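You operate a simulated robot arm through the tools that you are given. There is no shell and no other tool.

You are at the controls of a simulated robot arm. One attempt, no reset.

Task
Lock both clamps, lay the two yellow blocks on the joint marks and roll them down.
Fine: clamps first; use the middle and last marks; put the hand roller back. Set down upright: hand roller.

It is judged by the outcome, as a careful person would: the job done as asked, and still so three seconds after it is handed in. It fails if anything else is knocked over, pushed out of place, dropped, spilled or broken.

Robot
A 7-joint arm with a two-finger parallel gripper, fixed in place. Base frame: the origin is on the floor under the middle of its stand, x ahead of it, y to its left, z up. Units: m, degrees, N and s.
With the tool pointing down near the work surface it reaches from about 0.38 to 0.9 m from the base axis. Its first joint turns from -143.0 to 143.0 degrees. Payload 3 kg.
The TCP is the grasp point between the finger pads, 0.03 m short of the fingertips. In the tool frame z runs along the fingers and y along their closing line. Largest opening 0.094 m; finger width 0.028, thickness 0.01; the body of the gripper, 0.05 by 0.096 m, starts 0.055 m behind the TCP.
Orientation is that of the tool frame in the base frame, as a unit quaternion [x, y, z, w]. With the fingers straight down and closing along the base's y, the tool's x points along the base's -x, its y along +y and its z along -z.

Tools
- The arm moves only by the tool servo_tool. Its argument "targets" is a list of rows, each a list of 7 numbers: the shift along the tool's x, y, z in m, then the turn, a rotation vector about the tool's x, y, z in degrees, then the finger opening in m, from 0 to 0.094. In form: [[tx, ty, tz, ax, ay, az, gripper], ...]. A call has 1 to 20 rows; each row shifts and turns the commanded pose from where the row before left it, along the tool's axes as they then stand. A row lasts 0.2 s, in which the tool goes at most 0.05 m and 8.6 degrees; a call with a longer step from one row to the next is refused whole, and so is a gripper value outside its range. Where a pose cannot be reached the arm comes as near as it can. A force on the tool above 90 N (or 10 N above the force at the start of the call, whichever is more), or a blocked arm, ends the call early, and 0.2 s more pass. The fingers move at their own pace (about 0.072 m/s each) and stop on an object; they squeeze with about 38 N. The grip force told is the motor's: it shows also when the fingers shut on nothing. Time passes only in rows, and 0.2 s behind the last, so rows that do not move let the fingers close. It gives the time, the measured TCP pose, the force on the tool (base axes), the opening and the grip force at its end, in the units of the frame above (readings bear some noise), with the torque about the TCP (base axes, N m) and any sound that the robot's microphone picked up, and new pictures: "pictures" is both (left out), scene, wrist or none.
- Cameras (640 x 400 px; columns grow to the right, rows downward): "scene" is fixed at [0.2198, -0.6499, 1.5535]; the picture's right is [1.00, -0.07, 0.00], its down [-0.05, -0.63, -0.78] and it looks along [0.06, 0.77, -0.63] (base axes); focal length 214 px, centre (320, 200). "wrist" rides on the gripper at [0.076, 0.014, -0.102] in the tool frame; the picture's right is [-0.18, 0.98, 0.00], its down [-0.75, -0.14, -0.64] and it looks along [-0.63, -0.12, 0.77] (tool axes); focal length 243 px, centre (320, 200). There is no depth. A picture from a camera that has moved, and an enlarged one, comes with that camera's place and axes in the base frame and with its lens.
- close_up(camera, box): a new picture of the part [left, top, right, bottom] of that camera's present view, enlarged. The clock stands still meanwhile.
- hand_in(): hands the job in; it is judged then, once.

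Nothing tells you positions but the pictures and the camera data. Unless the task says otherwise, let go and move clear before handing in.

The tools are called after "Call:" as name(argument=value, ...) on one line, values as JSON. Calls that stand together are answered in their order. servo_tool: Moves the arm, as the interface text tells. Its arguments: {"type":"object","properties":{"targets":{"type":"array","items":{"type":"array","items":{"type":"number"}}},"pictures":{"type":"string","enum":["both","scene","wrist","none"]}},"required":["targets"]} The other tools are called the same way: close_up (camera, box) takes an enlarged picture of a part of a camera's view; hand_in () hands the job in.

At the start:

```text
clock: 0.0
tcp_pos: [0.4488, -0.0384, 1.3182]
orientation: [0.0, 1.0, 0.0, 0.0]
contact_force: [-0.3, -0.5, -0.1]
wrist_torque: [-0.02, -0.03, -0.01]
width: 0.0943
grasp_force: 0.1
```

scene: 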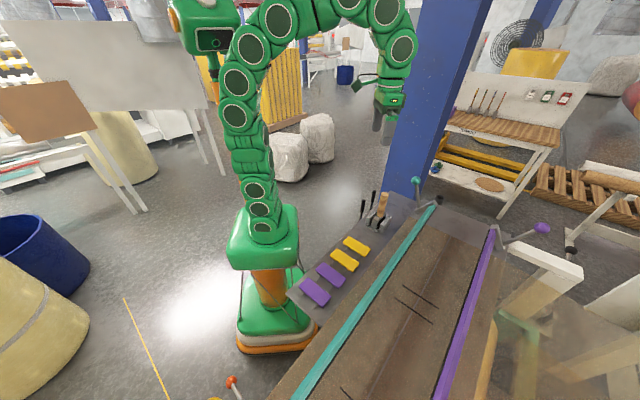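
wrist: 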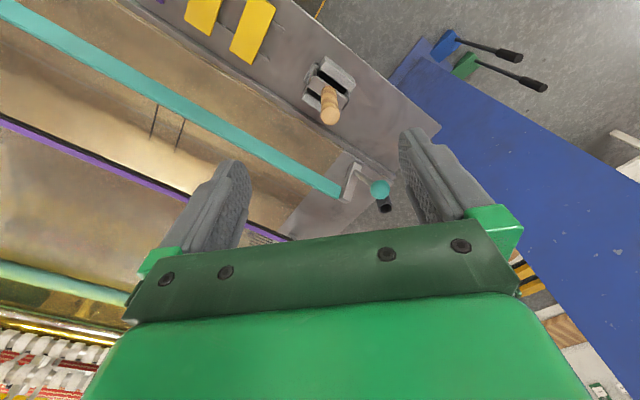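

I see the arm over a workbench with two clamp bars (teal and purple), each with a ball-ended lever, a side tray with yellow and purple blocks, and a wooden-handled roller in a holder. I'll look closer before moving.

Call:
close_up(camera="scene", box=[280, 160, 440, 320])

Call:
close_up(camera="scene", box=[380, 160, 600, 300])

Call:
close_up(camera="scene", box=[220, 270, 480, 400])

Call:
close_up(camera="wrist", box=[0, 0, 440, 250])

```text
2.50 times, centred on (360, 240) of scene
camera zoom: at [0.2198, -0.6499, 1.5535], right [1.0, -0.07, 0.0], down [-0.05, -0.63, -0.78], along [0.06, 0.77, -0.63], focal length 536 px, centre (220, 100)
```

zoom: 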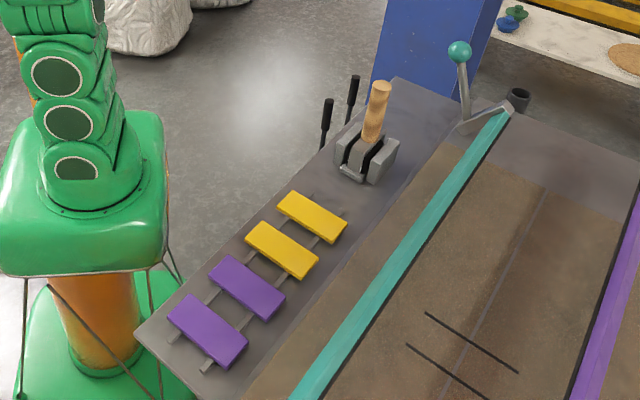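

```text
2.86 times, centred on (490, 230) of scene
camera zoom: at [0.2198, -0.6499, 1.5535], right [1.0, -0.07, 0.0], down [-0.05, -0.63, -0.78], along [0.06, 0.77, -0.63], focal length 613 px, centre (-166, 114)
```

zoom: 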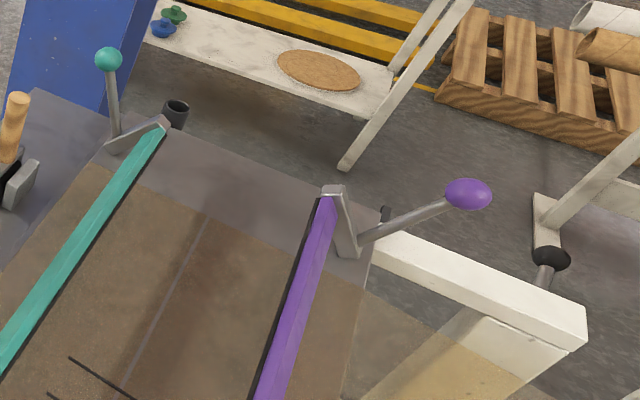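

```text
2.46 times, centred on (350, 335) of scene
camera zoom: at [0.2198, -0.6499, 1.5535], right [1.0, -0.07, 0.0], down [-0.05, -0.63, -0.78], along [0.06, 0.77, -0.63], focal length 528 px, centre (246, -132)
```

zoom: 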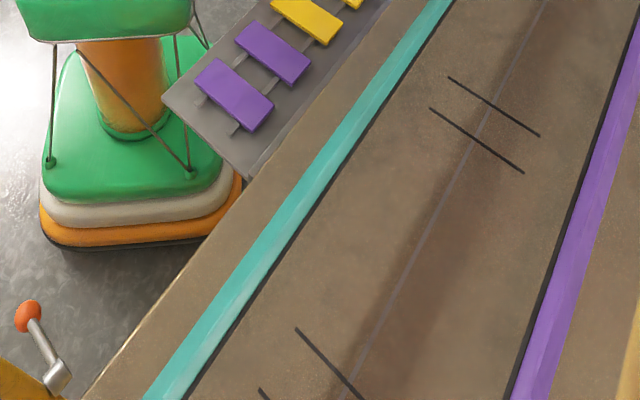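

```text
1.45 times, centred on (220, 125) of wrist
camera zoom: at [0.3714, -0.0241, 1.4192], right [0.18, 0.98, 0.0], down [0.75, -0.14, 0.64], along [0.63, -0.12, -0.77], focal length 353 px, centre (466, 309)
```

zoom: 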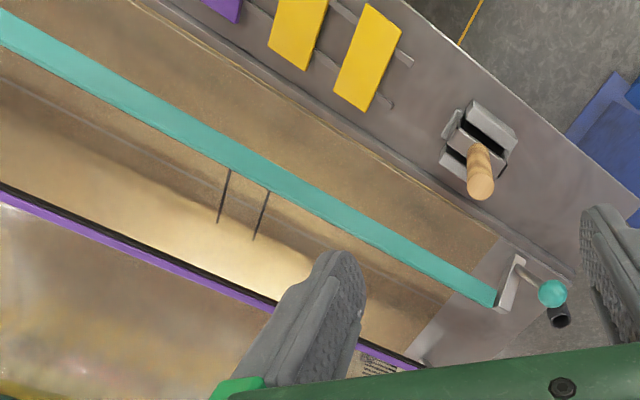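

The bench runs diagonally: the roller's handle tip is about (0.51, -0.03, 1.06), the teal lever ball about (0.66, 0.03, 1.07) and the bench top about z 0.9. Only two pairs of marks are visible so far, so I'll turn the wrist camera to survey the rest of the bench from high up.

Call:
servo_tool(targets=[[0, 0, 0, 0, 0, 8.5, 0.094], [0, 0, 0, 0, 0, 8.5, 0.094], [0, 0, 0, 0, 0, 8.5, 0.094], [0, 0, 0, 0, 0, 8.5, 0.094], [0, 0, 0, 0, 0, 8.5, 0.094], [0, 0, 0, 0, 0, 8.5, 0.094]], pictures="both")

Call:
close_up(camera="scene", box=[200, 340, 320, 400])

```text
clock: 1.4
tcp_pos: [0.4473, -0.0381, 1.3175]
orientation: [0.432, 0.902, 0.0, 0.001]
contact_force: [0.4, 0.8, -0.6]
wrist_torque: [0.02, 0.01, -0.02]
width: 0.0941
grasp_force: 0.1
camera wrist: at [0.4107, 0.0301, 1.4195], right [0.88, 0.47, 0.0], down [0.36, -0.68, 0.64], along [0.3, -0.57, -0.77], focal length 243 px, centre (320, 200)
```

scene: 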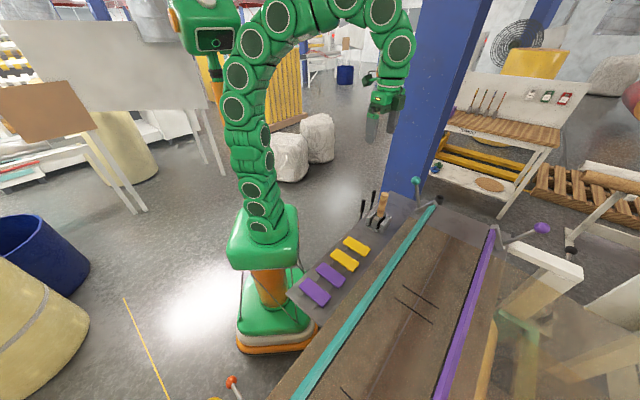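
wrist: 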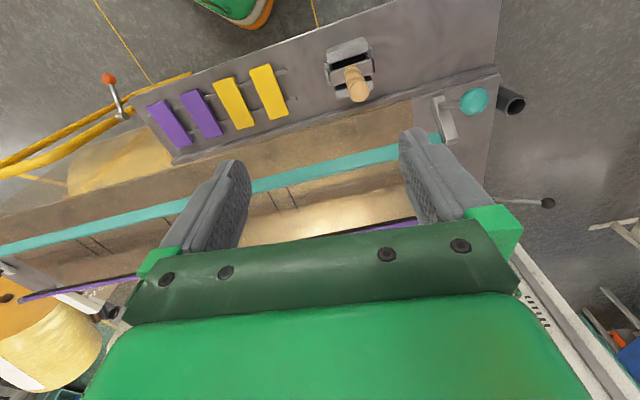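

```text
5.33 times, centred on (260, 370) of scene
camera zoom: at [0.2198, -0.6499, 1.5535], right [1.0, -0.07, 0.0], down [-0.05, -0.63, -0.78], along [0.06, 0.77, -0.63], focal length 1144 px, centre (640, -707)
```

zoom: 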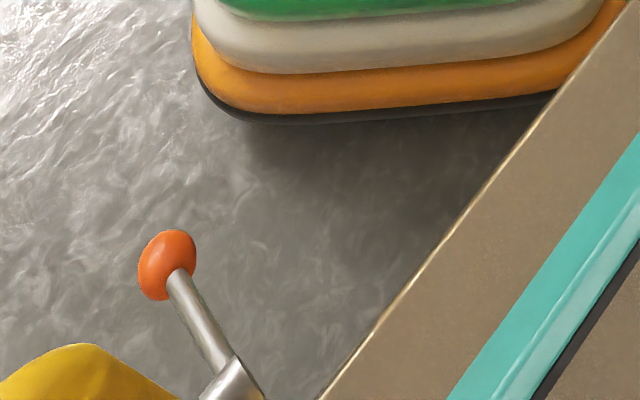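

The bench's seam runs along the diagonal with mark pairs; fingers block part of it. I'll move the camera toward the other end of the bench for an unobstructed view.

Call:
close_up(camera="wrist", box=[0, 50, 320, 250])

Call:
close_up(camera="wrist", box=[300, 20, 560, 180])

Call:
servo_tool(targets=[[0, 0, 0, 0, 0, 8.5, 0.094], [0, 0, 0, 0, 0, 8.5, 0.094], [0, 0, 0, 0, 0, 8.5, 0.094], [-0.04, 0, 0, 0, 0, 8.5, 0.094], [-0.04, 0, 0, 0, 0, 0, 0.094], [-0.04, 0, 0, 0, 0, 0, 0.094], [-0.04, 0, 0, 0, 0, 0, 0.094], [-0.04, 0, 0, 0, 0, 0, 0.094]], pictures="both")

```text
2.00 times, centred on (160, 150) of wrist
camera zoom: at [0.4107, 0.0301, 1.4195], right [0.88, 0.47, 0.0], down [0.36, -0.68, 0.64], along [0.3, -0.57, -0.77], focal length 485 px, centre (640, 300)
```

zoom: 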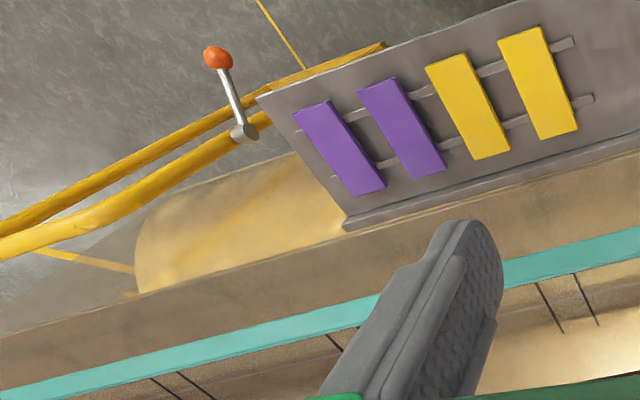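

```text
2.46 times, centred on (430, 100) of wrist
camera zoom: at [0.4107, 0.0301, 1.4195], right [0.88, 0.47, 0.0], down [0.36, -0.68, 0.64], along [0.3, -0.57, -0.77], focal length 597 px, centre (49, 446)
```

zoom: 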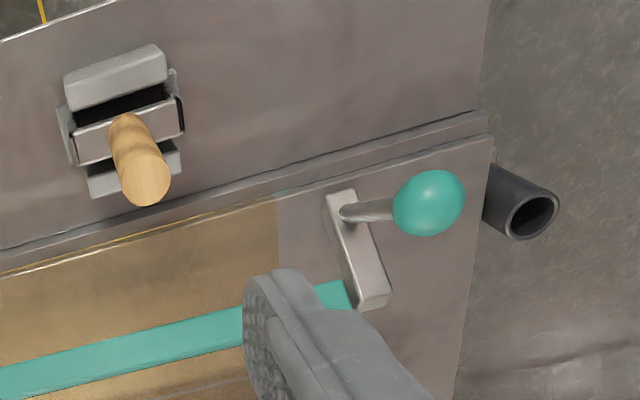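

```text
clock: 3.2
tcp_pos: [0.4724, -0.2362, 1.3163]
orientation: [0.675, 0.738, 0.0, 0.0]
contact_force: [0.3, 0.3, -0.3]
wrist_torque: [-0.01, -0.03, -0.02]
width: 0.0938
grasp_force: 0.0
camera wrist: at [0.4791, -0.1598, 1.4181], right [1.0, -0.1, 0.0], down [-0.07, -0.76, 0.64], along [-0.06, -0.64, -0.77], focal length 243 px, centre (320, 200)
```

scene: 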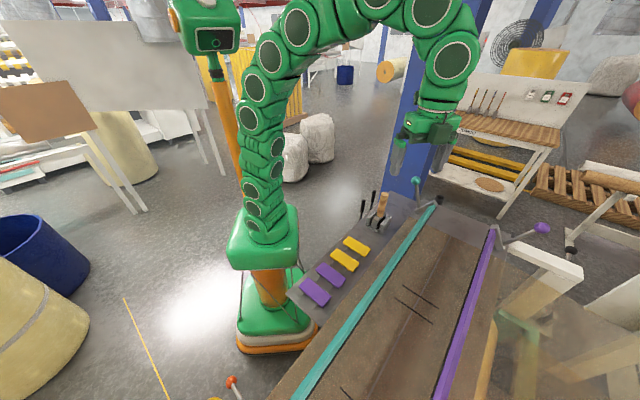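
wrist: 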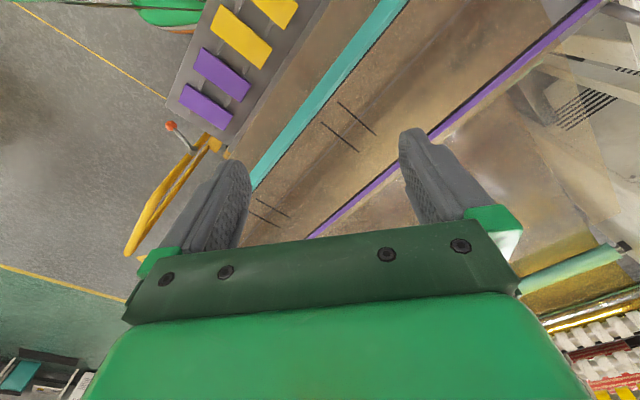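

I see pair A near the camera and another pair further along, partly hidden. I'll continue along the bench toward -x,-y.

Call:
servo_tool(targets=[[-0.03, -0.03, 0, 0, 0, 0, 0.094], [-0.03, -0.03, 0, 0, 0, 0, 0.094], [-0.03, -0.03, 0, 0, 0, 0, 0.094], [-0.03, -0.03, 0, 0, 0, 0, 0.094], [-0.03, -0.03, 0, 0, 0, 0, 0.094], [-0.03, -0.03, 0, 0, 0, 0, 0.094]], pictures="both")

Call:
close_up(camera="wrist", box=[200, 0, 480, 240])

```text
clock: 4.6
tcp_pos: [0.3065, -0.4293, 1.3162]
orientation: [0.676, 0.737, 0.0, 0.0]
contact_force: [0.4, -0.4, -0.1]
wrist_torque: [0.04, 0.0, -0.02]
width: 0.094
grasp_force: 0.0
camera wrist: at [0.3136, -0.3525, 1.4188], right [1.0, -0.1, 0.0], down [-0.08, -0.76, 0.64], along [-0.06, -0.64, -0.77], focal length 243 px, centre (320, 200)
```

scene: 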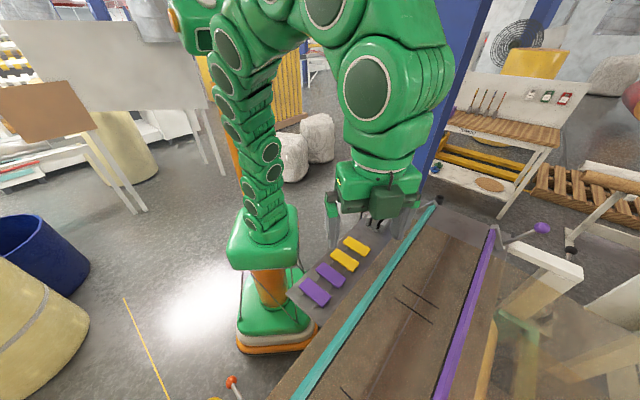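
wrist: 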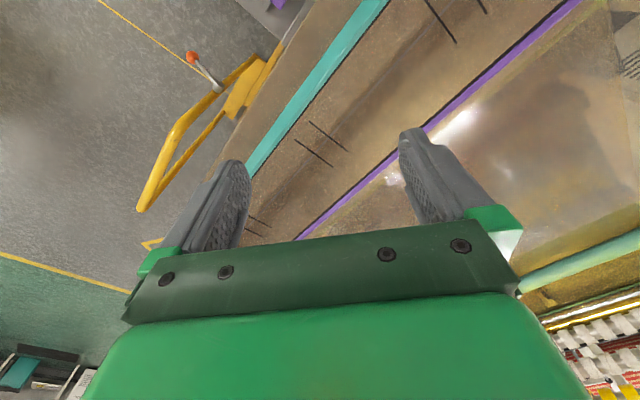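

```text
1.67 times, centred on (340, 120) of wrist
camera zoom: at [0.3136, -0.3525, 1.4188], right [1.0, -0.1, 0.0], down [-0.08, -0.76, 0.64], along [-0.06, -0.64, -0.77], focal length 404 px, centre (287, 333)
```

zoom: 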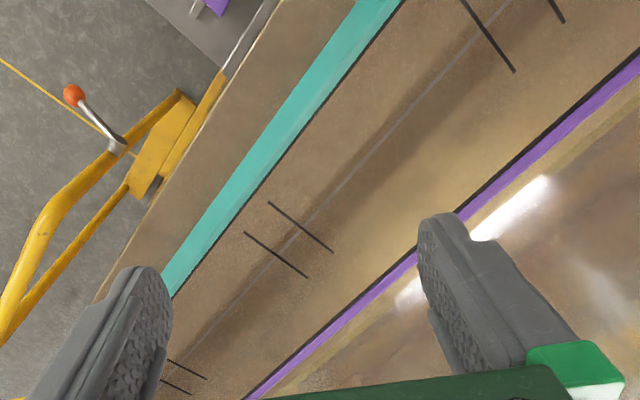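

There are three mark pairs along the seam: A near (0.53,-0.36), B near (0.29,-0.61), C near (0.06,-0.85). I'll move on to see C, whether there are more, and any numbering.

Call:
servo_tool(targets=[[-0.03, -0.035, 0, 0, 0, 0, 0.094], [-0.03, -0.035, 0, 0, 0, 0, 0.094], [-0.03, -0.035, 0, 0, 0, 0, 0.094], [-0.03, -0.035, 0, 0, 0, 0, 0.094], [-0.03, -0.035, 0, 0, 0, 0, 0.094], [-0.03, -0.035, 0, 0, 0, 0, 0.094]], pictures="both")

Call:
close_up(camera="wrist", box=[180, 0, 480, 200])

Call:
close_up(camera="wrist", box=[400, 0, 640, 150])

```text
clock: 6.0
tcp_pos: [0.1437, -0.5972, 1.2935]
orientation: [0.676, 0.737, 0.0, 0.0]
contact_force: [0.0, -0.8, -0.6]
wrist_torque: [0.02, 0.0, 0.0]
width: 0.0941
grasp_force: 0.2
out of reach, approached as far as the arm can: row 4, 5, 6
camera wrist: at [0.1508, -0.5201, 1.3946], right [1.0, -0.1, 0.0], down [-0.08, -0.76, 0.64], along [-0.06, -0.64, -0.77], focal length 243 px, centre (320, 200)
```

scene: 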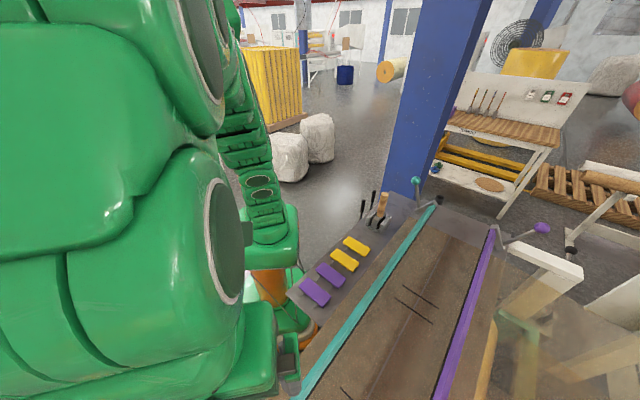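
wrist: 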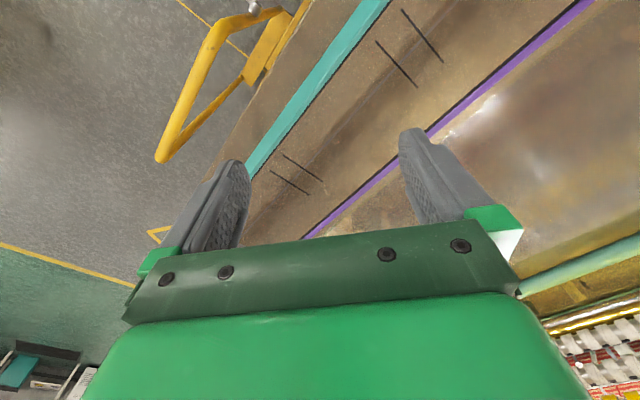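

```text
2.00 times, centred on (330, 100) of wrist
camera zoom: at [0.1508, -0.5201, 1.3946], right [1.0, -0.1, 0.0], down [-0.08, -0.76, 0.64], along [-0.06, -0.64, -0.77], focal length 485 px, centre (300, 400)
```

zoom: 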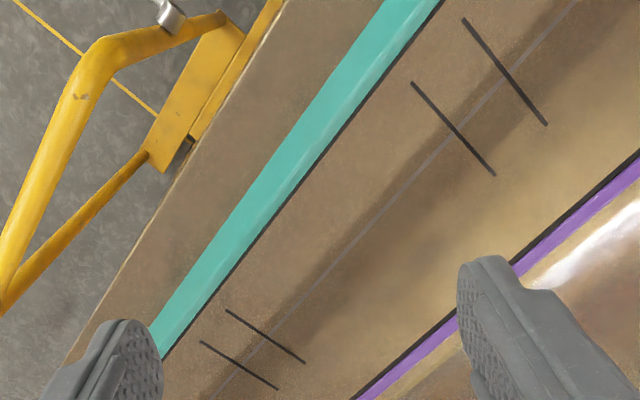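

```text
2.67 times, centred on (520, 75) of wrist
camera zoom: at [0.1508, -0.5201, 1.3946], right [1.0, -0.1, 0.0], down [-0.08, -0.76, 0.64], along [-0.06, -0.64, -0.77], focal length 647 px, centre (-213, 533)
```

zoom: 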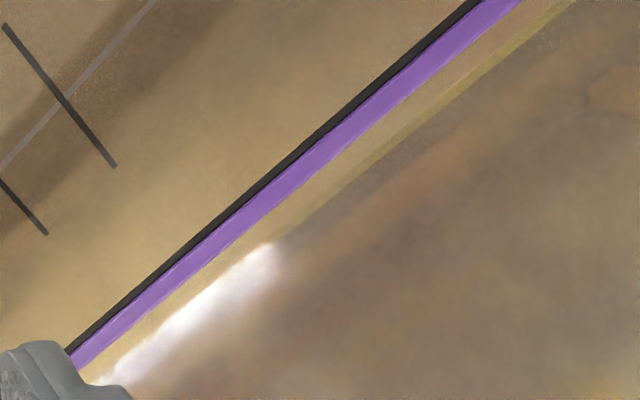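

Pair C is at about (0.06,-0.84). I'll turn the camera along the bench to see what lies beyond it.

Call:
servo_tool(targets=[[0, 0, 0, 0, 0, 8.5, 0.094], [0, 0, 0, 0, 0, 8.5, 0.094], [0, 0, 0, 0, 0, 8.5, 0.094], [0, 0, 0, 0, 0, 8.5, 0.094], [0, 0, 0, 0, 0, 8.5, 0.094]], pictures="wrist")

Call:
close_up(camera="wrist", box=[180, 0, 480, 240])

```text
clock: 7.2
tcp_pos: [0.145, -0.5962, 1.2938]
orientation: [0.898, 0.441, 0.0, 0.0]
contact_force: [-0.1, 1.0, -0.5]
wrist_torque: [-0.01, 0.05, -0.01]
width: 0.094
grasp_force: 0.1
camera wrist: at [0.2015, -0.5443, 1.3945], right [0.67, -0.75, 0.0], down [-0.57, -0.51, 0.64], along [-0.48, -0.43, -0.77], focal length 243 px, centre (320, 200)
```

wrist: 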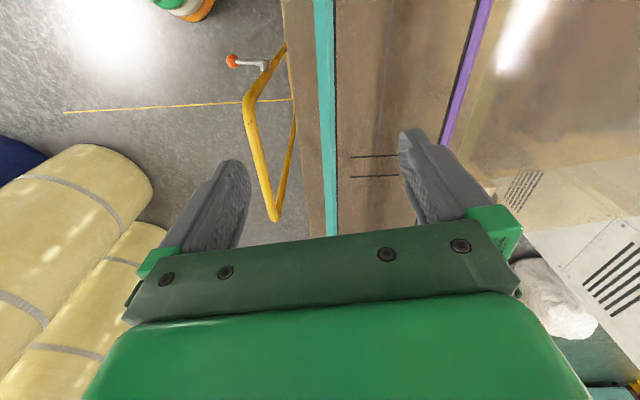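

```text
1.67 times, centred on (330, 120) of wrist
camera zoom: at [0.2015, -0.5443, 1.3945], right [0.67, -0.75, 0.0], down [-0.57, -0.51, 0.64], along [-0.48, -0.43, -0.77], focal length 404 px, centre (303, 333)
```

zoom: 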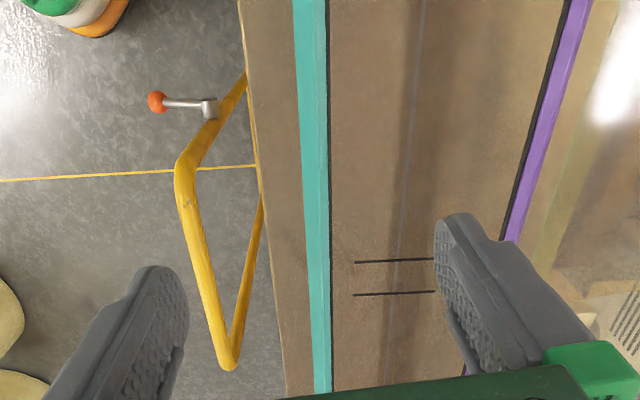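

I see pair C across the seam and no further marks just beyond; I'll tilt the camera outward to check the bench end.

Call:
servo_tool(targets=[[0, 0, 0, 0, -8.5, 0, 0.094], [0, 0, 0, 0, -8.5, 0, 0.094], [0, 0, 0, 0, -8.5, 0, 0.094]], pictures="wrist")

Call:
close_up(camera="wrist", box=[180, 0, 480, 240])

```text
clock: 8.0
tcp_pos: [0.1443, -0.5964, 1.2913]
orientation: [0.875, 0.431, -0.199, 0.098]
contact_force: [0.0, 0.3, 0.4]
wrist_torque: [0.02, 0.01, 0.03]
width: 0.0939
grasp_force: 0.0
camera wrist: at [0.2238, -0.515, 1.351], right [0.68, -0.73, 0.08], down [-0.36, -0.23, 0.9], along [-0.64, -0.64, -0.42], focal length 243 px, centre (320, 200)
```

wrist: 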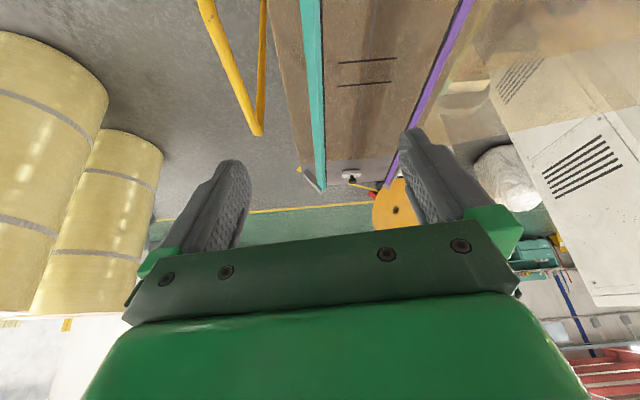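

```text
1.67 times, centred on (330, 120) of wrist
camera zoom: at [0.2238, -0.515, 1.351], right [0.68, -0.73, 0.08], down [-0.36, -0.23, 0.9], along [-0.64, -0.64, -0.42], focal length 404 px, centre (303, 333)
```

zoom: 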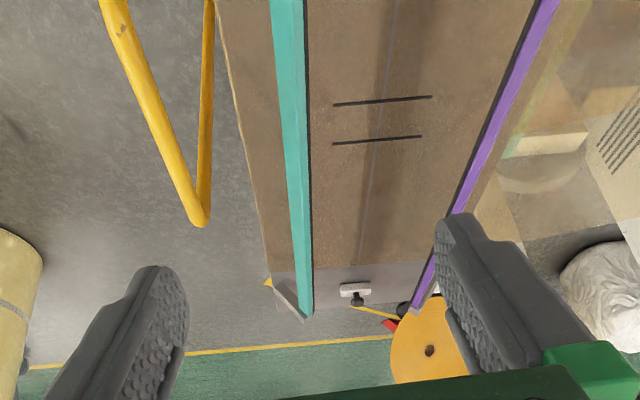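

The bench ends beyond C, so there are exactly three marks: A, B (middle), C. I'll look for any cue about which end is "first", such as the fitting at the far end of the seam.

Call:
close_up(camera="wrist", box=[300, 130, 420, 210])

Call:
close_up(camera="wrist", box=[300, 30, 440, 110])

Call:
close_up(camera="scene", box=[380, 200, 520, 300])

```text
5.00 times, centred on (360, 170) of wrist
camera zoom: at [0.2238, -0.515, 1.351], right [0.68, -0.73, 0.08], down [-0.36, -0.23, 0.9], along [-0.64, -0.64, -0.42], focal length 1213 px, centre (120, 350)
```

zoom: 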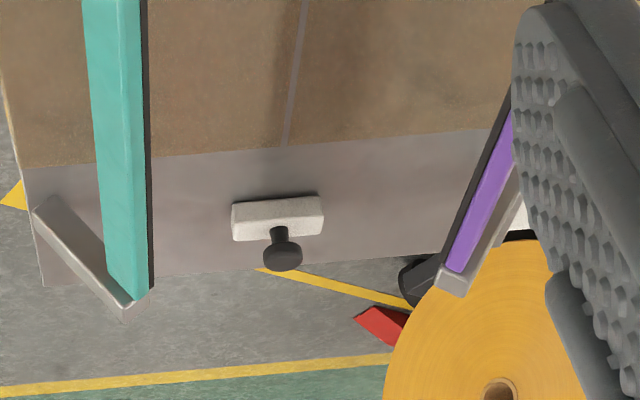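

```text
4.57 times, centred on (370, 70) of wrist
camera zoom: at [0.2238, -0.515, 1.351], right [0.68, -0.73, 0.08], down [-0.36, -0.23, 0.9], along [-0.64, -0.64, -0.42], focal length 1109 px, centre (91, 794)
```

zoom: 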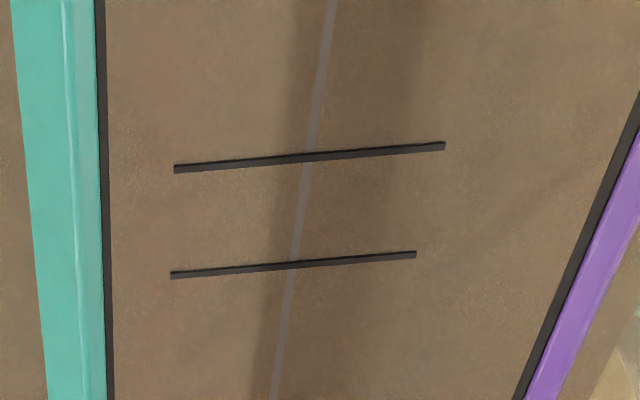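

```text
4.00 times, centred on (450, 250) of scene
camera zoom: at [0.2198, -0.6499, 1.5535], right [1.0, -0.07, 0.0], down [-0.05, -0.63, -0.78], along [0.06, 0.77, -0.63], focal length 858 px, centre (-200, 0)
```

zoom: 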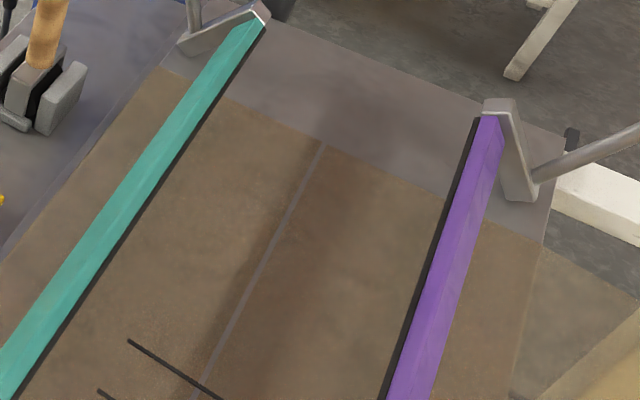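

The close-ups are re-rendered sharply, so I'll zoom further on the fitting near C's end and on both ends for any numbering.

Call:
close_up(camera="wrist", box=[335, 160, 375, 190])

Call:
close_up(camera="scene", box=[425, 205, 505, 255])

Call:
close_up(camera="scene", box=[390, 270, 450, 330])

```text
13.33 times, centred on (355, 175) of wrist
camera zoom: at [0.2238, -0.515, 1.351], right [0.68, -0.73, 0.08], down [-0.36, -0.23, 0.9], along [-0.64, -0.64, -0.42], focal length 3235 px, centre (-147, 533)
```

zoom: 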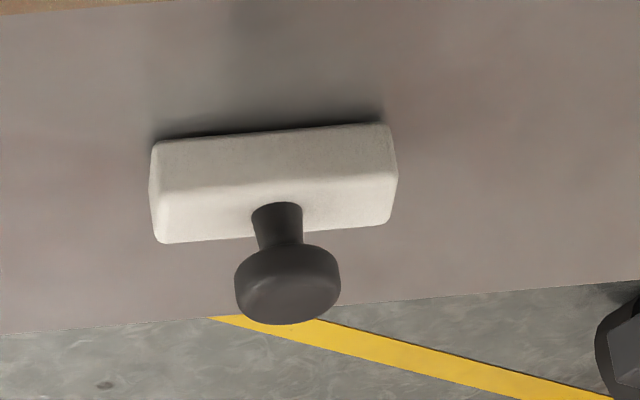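

```text
8.00 times, centred on (465, 230) of scene
camera zoom: at [0.2198, -0.6499, 1.5535], right [1.0, -0.07, 0.0], down [-0.05, -0.63, -0.78], along [0.06, 0.77, -0.63], focal length 1716 px, centre (-840, -40)
```

zoom: 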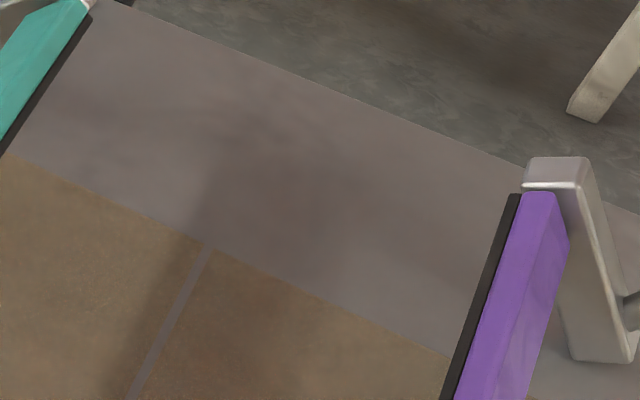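

```text
6.67 times, centred on (420, 300) of scene
camera zoom: at [0.2198, -0.6499, 1.5535], right [1.0, -0.07, 0.0], down [-0.05, -0.63, -0.78], along [0.06, 0.77, -0.63], focal length 1430 px, centre (-347, -467)
```

zoom: 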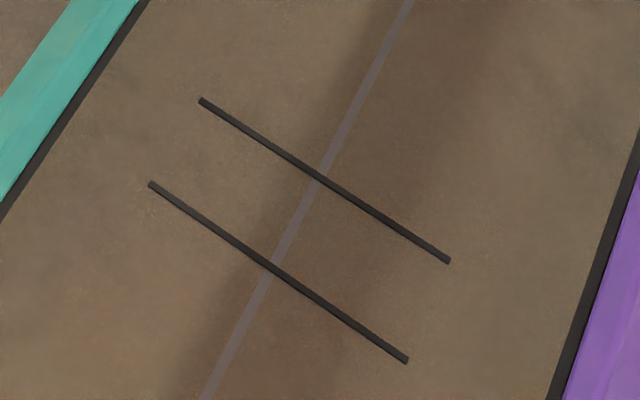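

The fitting is a fixed stop on the seam line at C's end; it looks like the datum the marks count from. I'll next look at the clamp levers closely before deciding, returning the tool to vertical and moving high over the levers' end.

Call:
servo_tool(targets=[[0, 0, 0, 0, 8.5, 0, 0.094], [0, 0, 0, 0, 8.5, 0, 0.094], [0, 0, 0, 0, 8.5, 0, 0.094], [0, 0, 0, 0, 0, -8.5, 0.094], [0, 0, 0, 0, 0, -8.5, 0.094], [0, 0, 0, 0, 0, -8.5, 0.094], [0, 0, 0, 0, 0, -8.5, 0.094], [0, 0, 0, 0, 0, -8.5, 0.094], [0, 0, 0, 0, 0, -8.5, 0.094], [0, 0, 0, 0, 0, -8.5, 0.094], [0, 0, 0, 0, 0, -8.5, 0.094], [0, 0, 0, 0, 0, -8.5, 0.094], [0, 0, 0, 0, 0, -8.5, 0.094], [0, 0, 0, 0, 0, -8.5, 0.094], [0, 0, 0, 0, 0, -8.5, 0.094]], pictures="none")

Call:
servo_tool(targets=[[-0.0185, 0.044, 0, 0, 0, 0, 0.094], [-0.0185, 0.044, 0, 0, 0, 0, 0.094], [-0.0185, 0.044, 0, 0, 0, 0, 0.094], [-0.0185, 0.044, 0, 0, 0, 0, 0.094], [-0.0185, 0.044, 0, 0, 0, 0, 0.094], [-0.0185, 0.044, 0, 0, 0, 0, 0.094], [-0.0185, 0.044, 0, 0, 0, 0, 0.094], [-0.0185, 0.044, 0, 0, 0, 0, 0.094], [-0.0185, 0.044, 0, 0, 0, 0, 0.094], [-0.0185, 0.044, 0, 0, 0, 0, 0.094], [-0.0185, 0.044, 0, 0, 0, 0, 0.094], [-0.0185, 0.044, 0, 0, 0, 0, 0.094], [-0.0185, 0.044, 0, 0, 0, 0, 0.094], [-0.0185, 0.044, 0, 0, 0, 0, 0.094], [-0.0185, 0.044, 0, 0, 0, 0, 0.094]], pictures="both")

```text
clock: 11.2
tcp_pos: [0.1434, -0.5961, 1.2923]
orientation: [0.22, 0.976, -0.001, 0.0]
contact_force: [-0.7, 0.5, 0.8]
wrist_torque: [-0.01, 0.03, 0.02]
width: 0.0942
grasp_force: 0.1
```

```text
clock: 14.4
tcp_pos: [0.6643, -0.1306, 1.2672]
orientation: [0.221, 0.975, 0.0, -0.001]
contact_force: [-0.5, -0.8, 0.5]
wrist_torque: [0.0, 0.01, 0.0]
width: 0.0941
grasp_force: 0.1
out of reach, approached as far as the arm can: row 15
camera wrist: at [0.6016, -0.0851, 1.3681], right [0.59, 0.81, 0.0], down [0.62, -0.45, 0.64], along [0.52, -0.38, -0.77], focal length 243 px, centre (320, 200)
```

scene: 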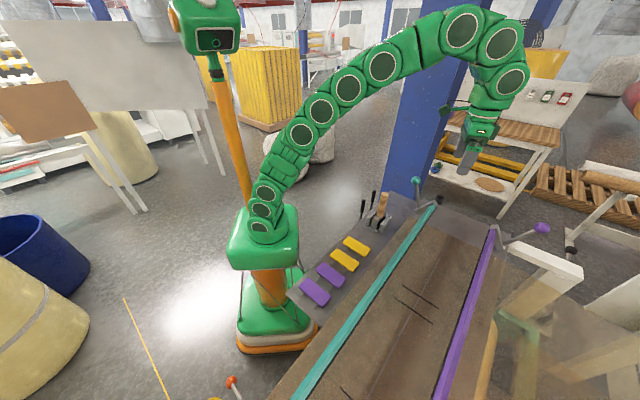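
wrist: 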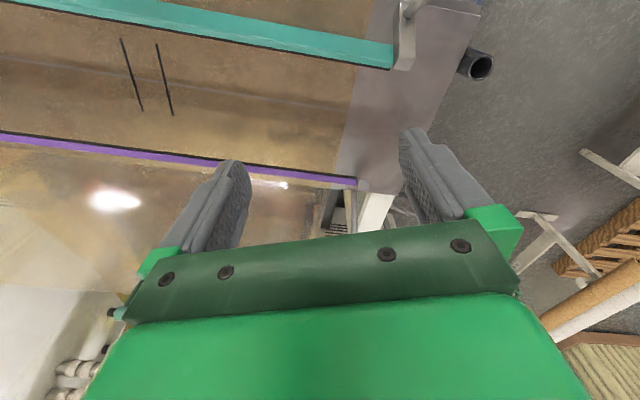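

The purple lever is hidden behind the right finger. I'll zoom in here, then shift the camera.

Call:
close_up(camera="wrist", box=[310, 140, 450, 240])

Call:
close_up(camera="wrist", box=[320, 0, 520, 120])

Call:
servo_tool(targets=[[0.02, -0.04, 0.02, 0, 0, -8.5, 0.094], [0.02, -0.04, 0.02, 0, 0, -8.5, 0.094], [0.02, -0.04, 0.02, 0, 0, -8.5, 0.094]], pictures="wrist")

```text
4.00 times, centred on (380, 190) of wrist
camera zoom: at [0.6016, -0.0851, 1.3681], right [0.59, 0.81, 0.0], down [0.62, -0.45, 0.64], along [0.52, -0.38, -0.77], focal length 970 px, centre (80, 240)
```

zoom: 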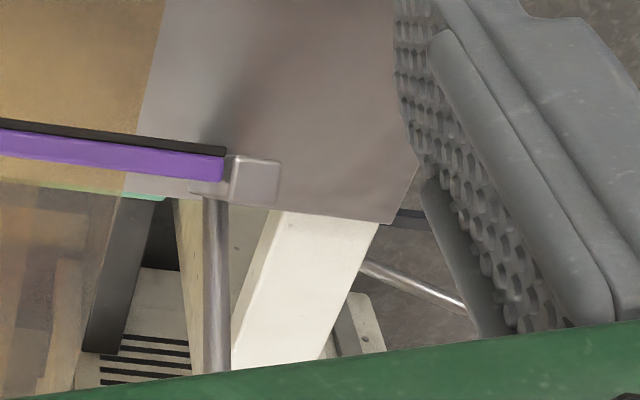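

```text
3.20 times, centred on (420, 60) of wrist
camera zoom: at [0.6016, -0.0851, 1.3681], right [0.59, 0.81, 0.0], down [0.62, -0.45, 0.64], along [0.52, -0.38, -0.77], focal length 776 px, centre (0, 648)
```

zoom: 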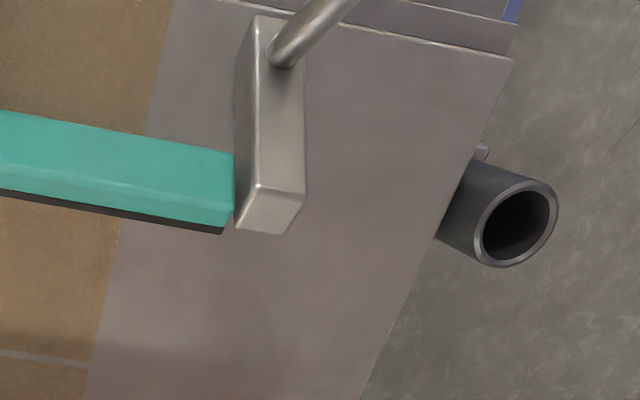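

```text
clock: 15.2
tcp_pos: [0.5723, -0.2262, 1.2074]
orientation: [0.0, 1.0, 0.0, 0.001]
contact_force: [0.6, 0.5, -0.9]
wrist_torque: [0.01, -0.01, 0.0]
width: 0.0943
grasp_force: 0.1
camera wrist: at [0.4953, -0.2122, 1.3077], right [0.18, 0.98, 0.0], down [0.75, -0.14, 0.64], along [0.63, -0.12, -0.77], focal length 243 px, centre (320, 200)
```

wrist: 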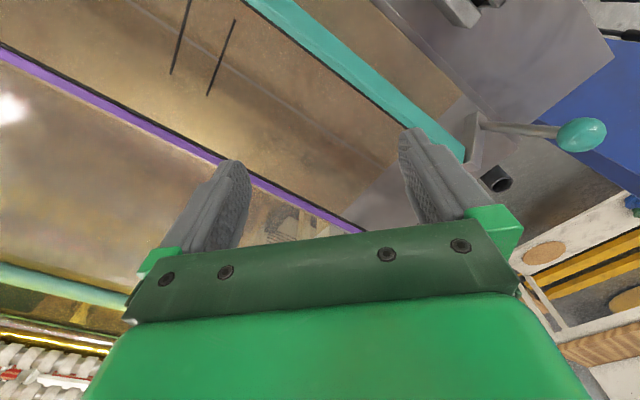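

I'll zoom the fixed camera tightly on each lever for their mechanism.

Call:
close_up(camera="scene", box=[480, 210, 560, 260])

Call:
close_up(camera="scene", box=[395, 170, 459, 214])

Call:
close_up(camera="scene", box=[340, 185, 420, 240])

```text
8.00 times, centred on (520, 235) of scene
camera zoom: at [0.2198, -0.6499, 1.5535], right [1.0, -0.07, 0.0], down [-0.05, -0.63, -0.78], along [0.06, 0.77, -0.63], focal length 1716 px, centre (-1280, -80)
```

zoom: 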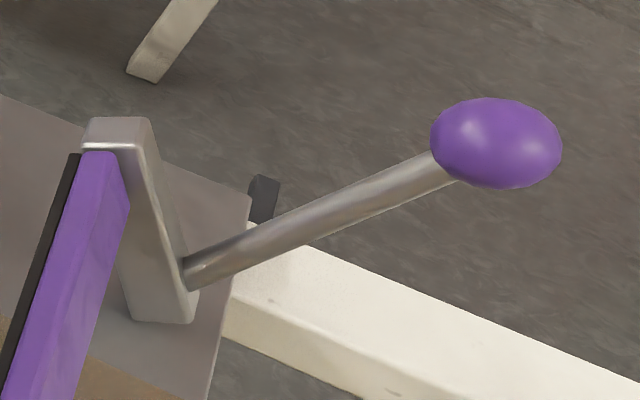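

```text
9.09 times, centred on (427, 192) of scene
camera zoom: at [0.2198, -0.6499, 1.5535], right [1.0, -0.07, 0.0], down [-0.05, -0.63, -0.78], along [0.06, 0.77, -0.63], focal length 1950 px, centre (-653, 273)
```

zoom: 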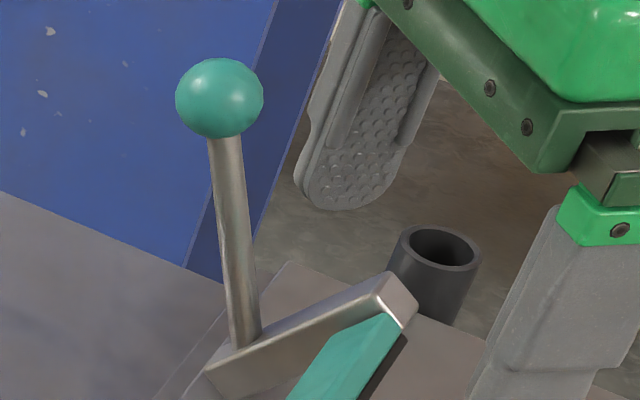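

```text
7.27 times, centred on (380, 212) of scene
camera zoom: at [0.2198, -0.6499, 1.5535], right [1.0, -0.07, 0.0], down [-0.05, -0.63, -0.78], along [0.06, 0.77, -0.63], focal length 1560 px, centre (-116, 109)
```

zoom: 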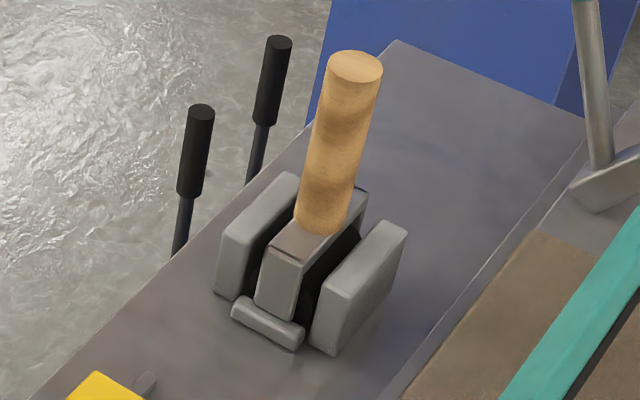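

Both levers lean about 20° outward with their arms raised about 60°, so both clamps are open; each lever must swing inward toward the seam until its bar lies on the belt. Teal ball is near (0.66, 0.03, 1.07): I'll line the gripper up above it with the fingers closing along the seam.

Call:
servo_tool(targets=[[0, 0, 0, 0, 0, 8.5, 0.094], [0, 0, 0, 0, 0, 8.5, 0.094], [0, 0, 0, 0, 0, 8.5, 0.094], [0, 0, 0, 0, 0, 8.5, 0.094], [0, 0, 0, 0, 0, 8.5, 0.094], [0, 0, 0, 0, 0, 2.0, 0.094], [0.0206, 0.0407, 0.0062, 0, 0, 0, 0.094], [0.0206, 0.0407, 0.0062, 0, 0, 0, 0.094], [0.0206, 0.0407, 0.0062, 0, 0, 0, 0.094], [0.0206, 0.0407, 0.0062, 0, 0, 0, 0.094], [0.0206, 0.0407, 0.0062, 0, 0, 0, 0.094], [0.0206, 0.0407, 0.0062, 0, 0, 0, 0.094]], pictures="both")

Call:
close_up(camera="wrist", box=[200, 0, 480, 240])

Call:
close_up(camera="scene", box=[380, 140, 476, 200])

```text
clock: 17.8
tcp_pos: [0.6562, 0.0333, 1.1702]
orientation: [0.378, 0.926, 0.0, -0.001]
contact_force: [-0.3, 0.1, 0.1]
wrist_torque: [-0.01, 0.0, 0.01]
width: 0.094
grasp_force: 0.1
camera wrist: at [0.6114, 0.0974, 1.2711], right [0.82, 0.57, 0.0], down [0.44, -0.63, 0.64], along [0.37, -0.53, -0.77], focal length 243 px, centre (320, 200)
```

scene: 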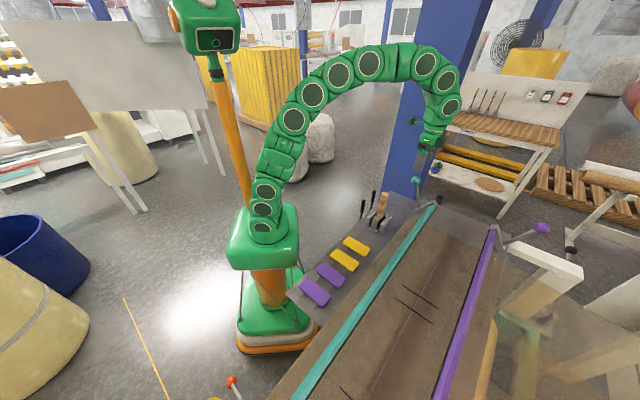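
wrist: 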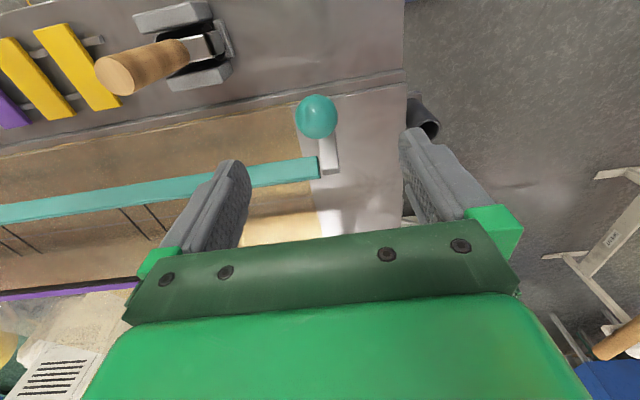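

```text
1.67 times, centred on (340, 120) of wrist
camera zoom: at [0.6114, 0.0974, 1.2711], right [0.82, 0.57, 0.0], down [0.44, -0.63, 0.64], along [0.37, -0.53, -0.77], focal length 404 px, centre (287, 333)
```

zoom: 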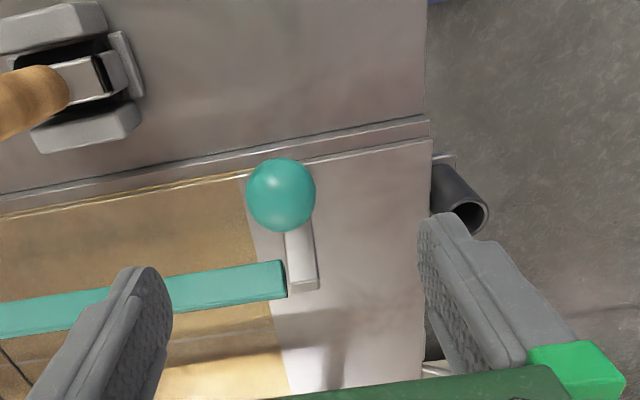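

```text
6.67 times, centred on (428, 170) of scene
camera zoom: at [0.2198, -0.6499, 1.5535], right [1.0, -0.07, 0.0], down [-0.05, -0.63, -0.78], along [0.06, 0.77, -0.63], focal length 1430 px, centre (-400, 400)
```

zoom: 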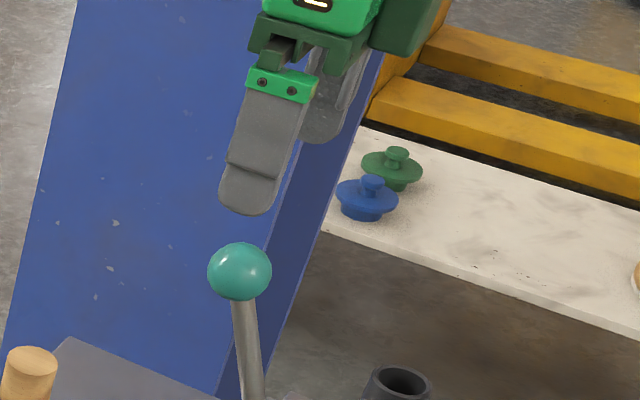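

The teal ball is right below the gripper at about (0.653, 0.032, 1.073), 35 mm across. I'll descend and close on it.

Call:
servo_tool(targets=[[0.0005, -0.001, 0.03, 0, 0, 0, 0.094], [0.0005, -0.001, 0.03, 0, 0, 0, 0.094], [0.0006, -0.0011, 0.029, 0, 0, 0, 0.094], [0, 0, 0, 0, 0, 0, 0.05], [0, 0, 0, 0, 0, 0, 0.03], [0, 0, 0, 0, 0, 0, 0.02], [0, 0, 0, 0, 0, 0, 0.02], [0, 0, 0, 0, 0, 0, 0.02]], pictures="both")

Call:
close_up(camera="scene", box=[380, 150, 476, 220])

```text
clock: 19.6
tcp_pos: [0.6533, 0.0325, 1.0791]
orientation: [0.38, 0.925, 0.0, -0.001]
contact_force: [-18.0, -12.7, -2.9]
wrist_torque: [-0.13, 0.25, -0.02]
width: 0.0356
grasp_force: 45.2
camera wrist: at [0.6084, 0.0967, 1.1805], right [0.82, 0.57, 0.0], down [0.44, -0.63, 0.64], along [0.37, -0.53, -0.77], focal length 243 px, centre (320, 200)
```

scene: 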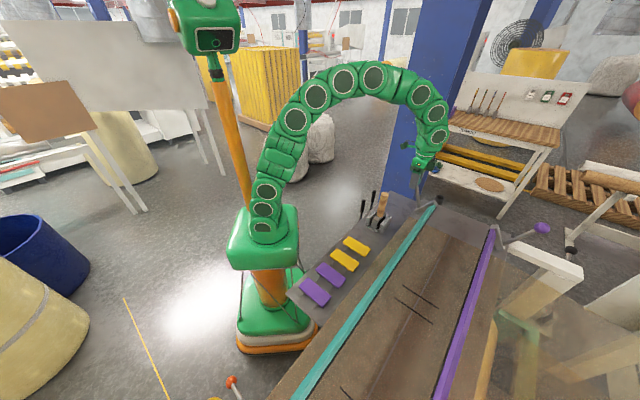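
wrist: 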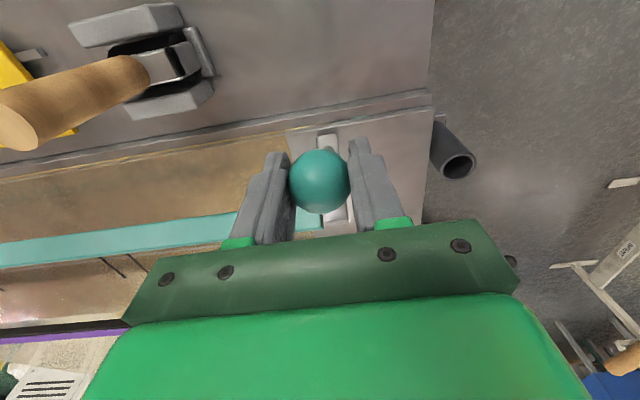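

```text
5.71 times, centred on (428, 185) of scene
camera zoom: at [0.2198, -0.6499, 1.5535], right [1.0, -0.07, 0.0], down [-0.05, -0.63, -0.78], along [0.06, 0.77, -0.63], focal length 1226 px, centre (-297, 286)
```

zoom: 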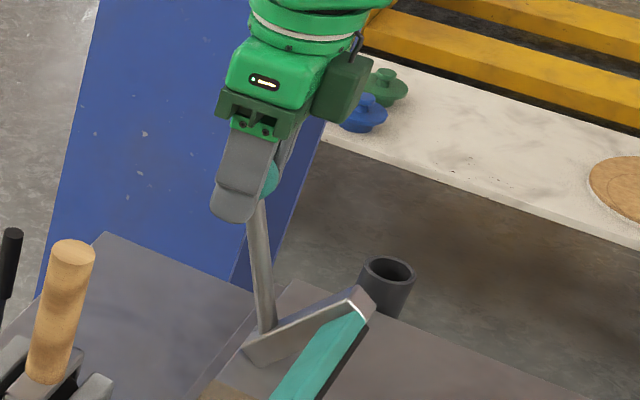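

The ball is held. I'll swing the lever inward along its arc in small steps, watching force and sound.

Call:
servo_tool(targets=[[-0.0105, 0, -0.0022, 0, 0, 0, 0.02], [-0.0105, 0, -0.0022, 0, 0, 0, 0.02], [-0.0107, 0, -0.0007, 0, 0, 0, 0.02], [-0.0107, 0, -0.0007, 0, 0, 0, 0.02]], pictures="both")

Call:
close_up(camera="scene", box=[380, 150, 476, 220])

```text
clock: 20.6
tcp_pos: [0.6836, 0.0037, 1.0851]
orientation: [0.379, 0.925, -0.001, 0.002]
contact_force: [-22.8, -14.6, 10.7]
wrist_torque: [0.11, 0.32, 0.07]
width: 0.0361
grasp_force: 31.5
camera wrist: at [0.638, 0.0666, 1.1872], right [0.82, 0.57, 0.0], down [0.44, -0.63, 0.64], along [0.37, -0.53, -0.77], focal length 243 px, centre (320, 200)
```

scene: 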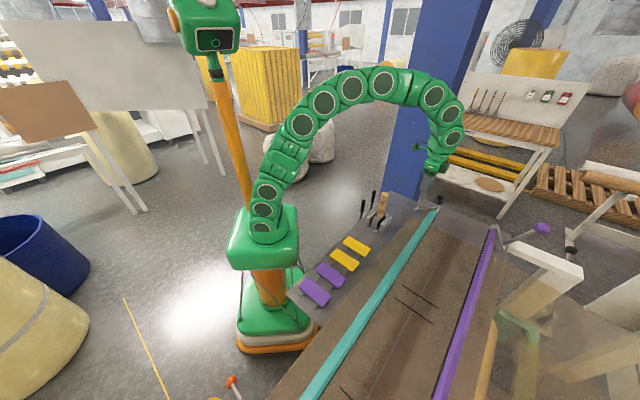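
wrist: 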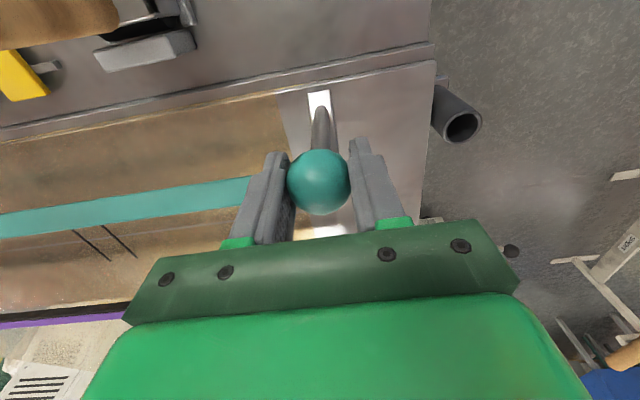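

```text
5.71 times, centred on (428, 185) of scene
camera zoom: at [0.2198, -0.6499, 1.5535], right [1.0, -0.07, 0.0], down [-0.05, -0.63, -0.78], along [0.06, 0.77, -0.63], focal length 1226 px, centre (-297, 286)
```

zoom: 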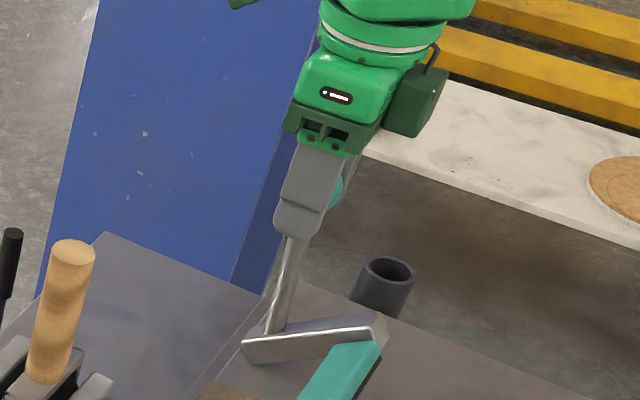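

The lever and arm turn together and the bar is coming down. I'll continue the arc, easing the sideways load slightly.

Call:
servo_tool(targets=[[-0.0107, -0.001, 0.0006, 0, 0, 0, 0.02], [-0.0107, -0.001, 0.001, 0, 0, 0, 0.02], [-0.0105, 0, 0.002, 0, 0, 0, 0.02], [-0.0105, 0, 0.0025, 0, 0, 0, 0.02]], pictures="none")

Call:
servo_tool(targets=[[-0.01, 0, 0.0033, 0, 0, 0, 0.02], [-0.01, 0, 0.004, 0, 0, 0, 0.02]], pictures="both")

Call:
close_up(camera="scene", box=[390, 160, 486, 230])

```text
clock: 21.6
tcp_pos: [0.7121, -0.0249, 1.0802]
orientation: [0.378, 0.926, 0.001, 0.0]
contact_force: [-3.1, 2.3, 4.2]
wrist_torque: [0.96, 0.85, -0.03]
width: 0.0356
grasp_force: 45.2
```

```text
clock: 22.2
tcp_pos: [0.7267, -0.0406, 1.0732]
orientation: [0.379, 0.925, -0.001, 0.001]
contact_force: [1.4, 1.0, 3.6]
wrist_torque: [0.75, 0.76, -0.13]
width: 0.036
grasp_force: 45.5
camera wrist: at [0.6813, 0.0233, 1.1744], right [0.82, 0.57, 0.0], down [0.44, -0.63, 0.64], along [0.37, -0.53, -0.77], focal length 243 px, centre (320, 200)
```

scene: 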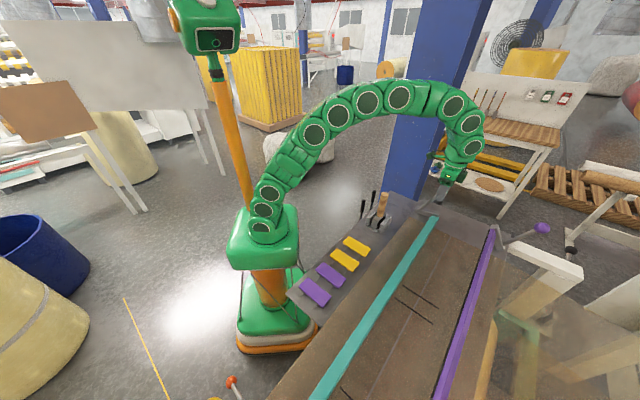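
wrist: 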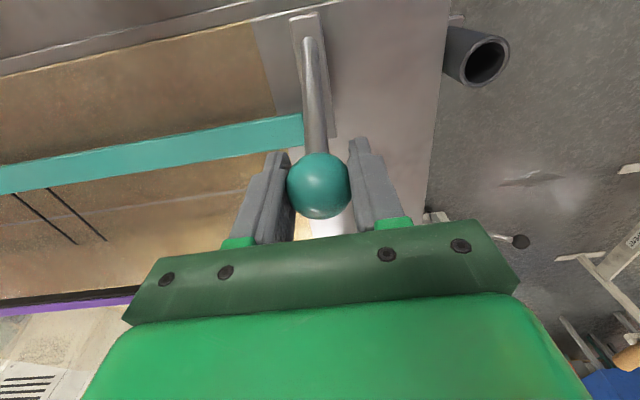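

```text
5.71 times, centred on (438, 195) of scene
camera zoom: at [0.2198, -0.6499, 1.5535], right [1.0, -0.07, 0.0], down [-0.05, -0.63, -0.78], along [0.06, 0.77, -0.63], focal length 1226 px, centre (-354, 229)
```

zoom: 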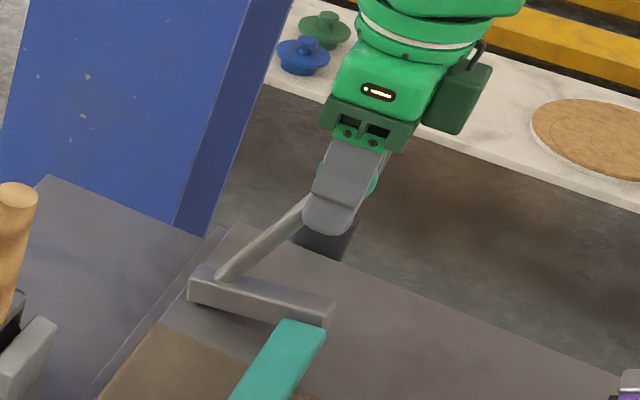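

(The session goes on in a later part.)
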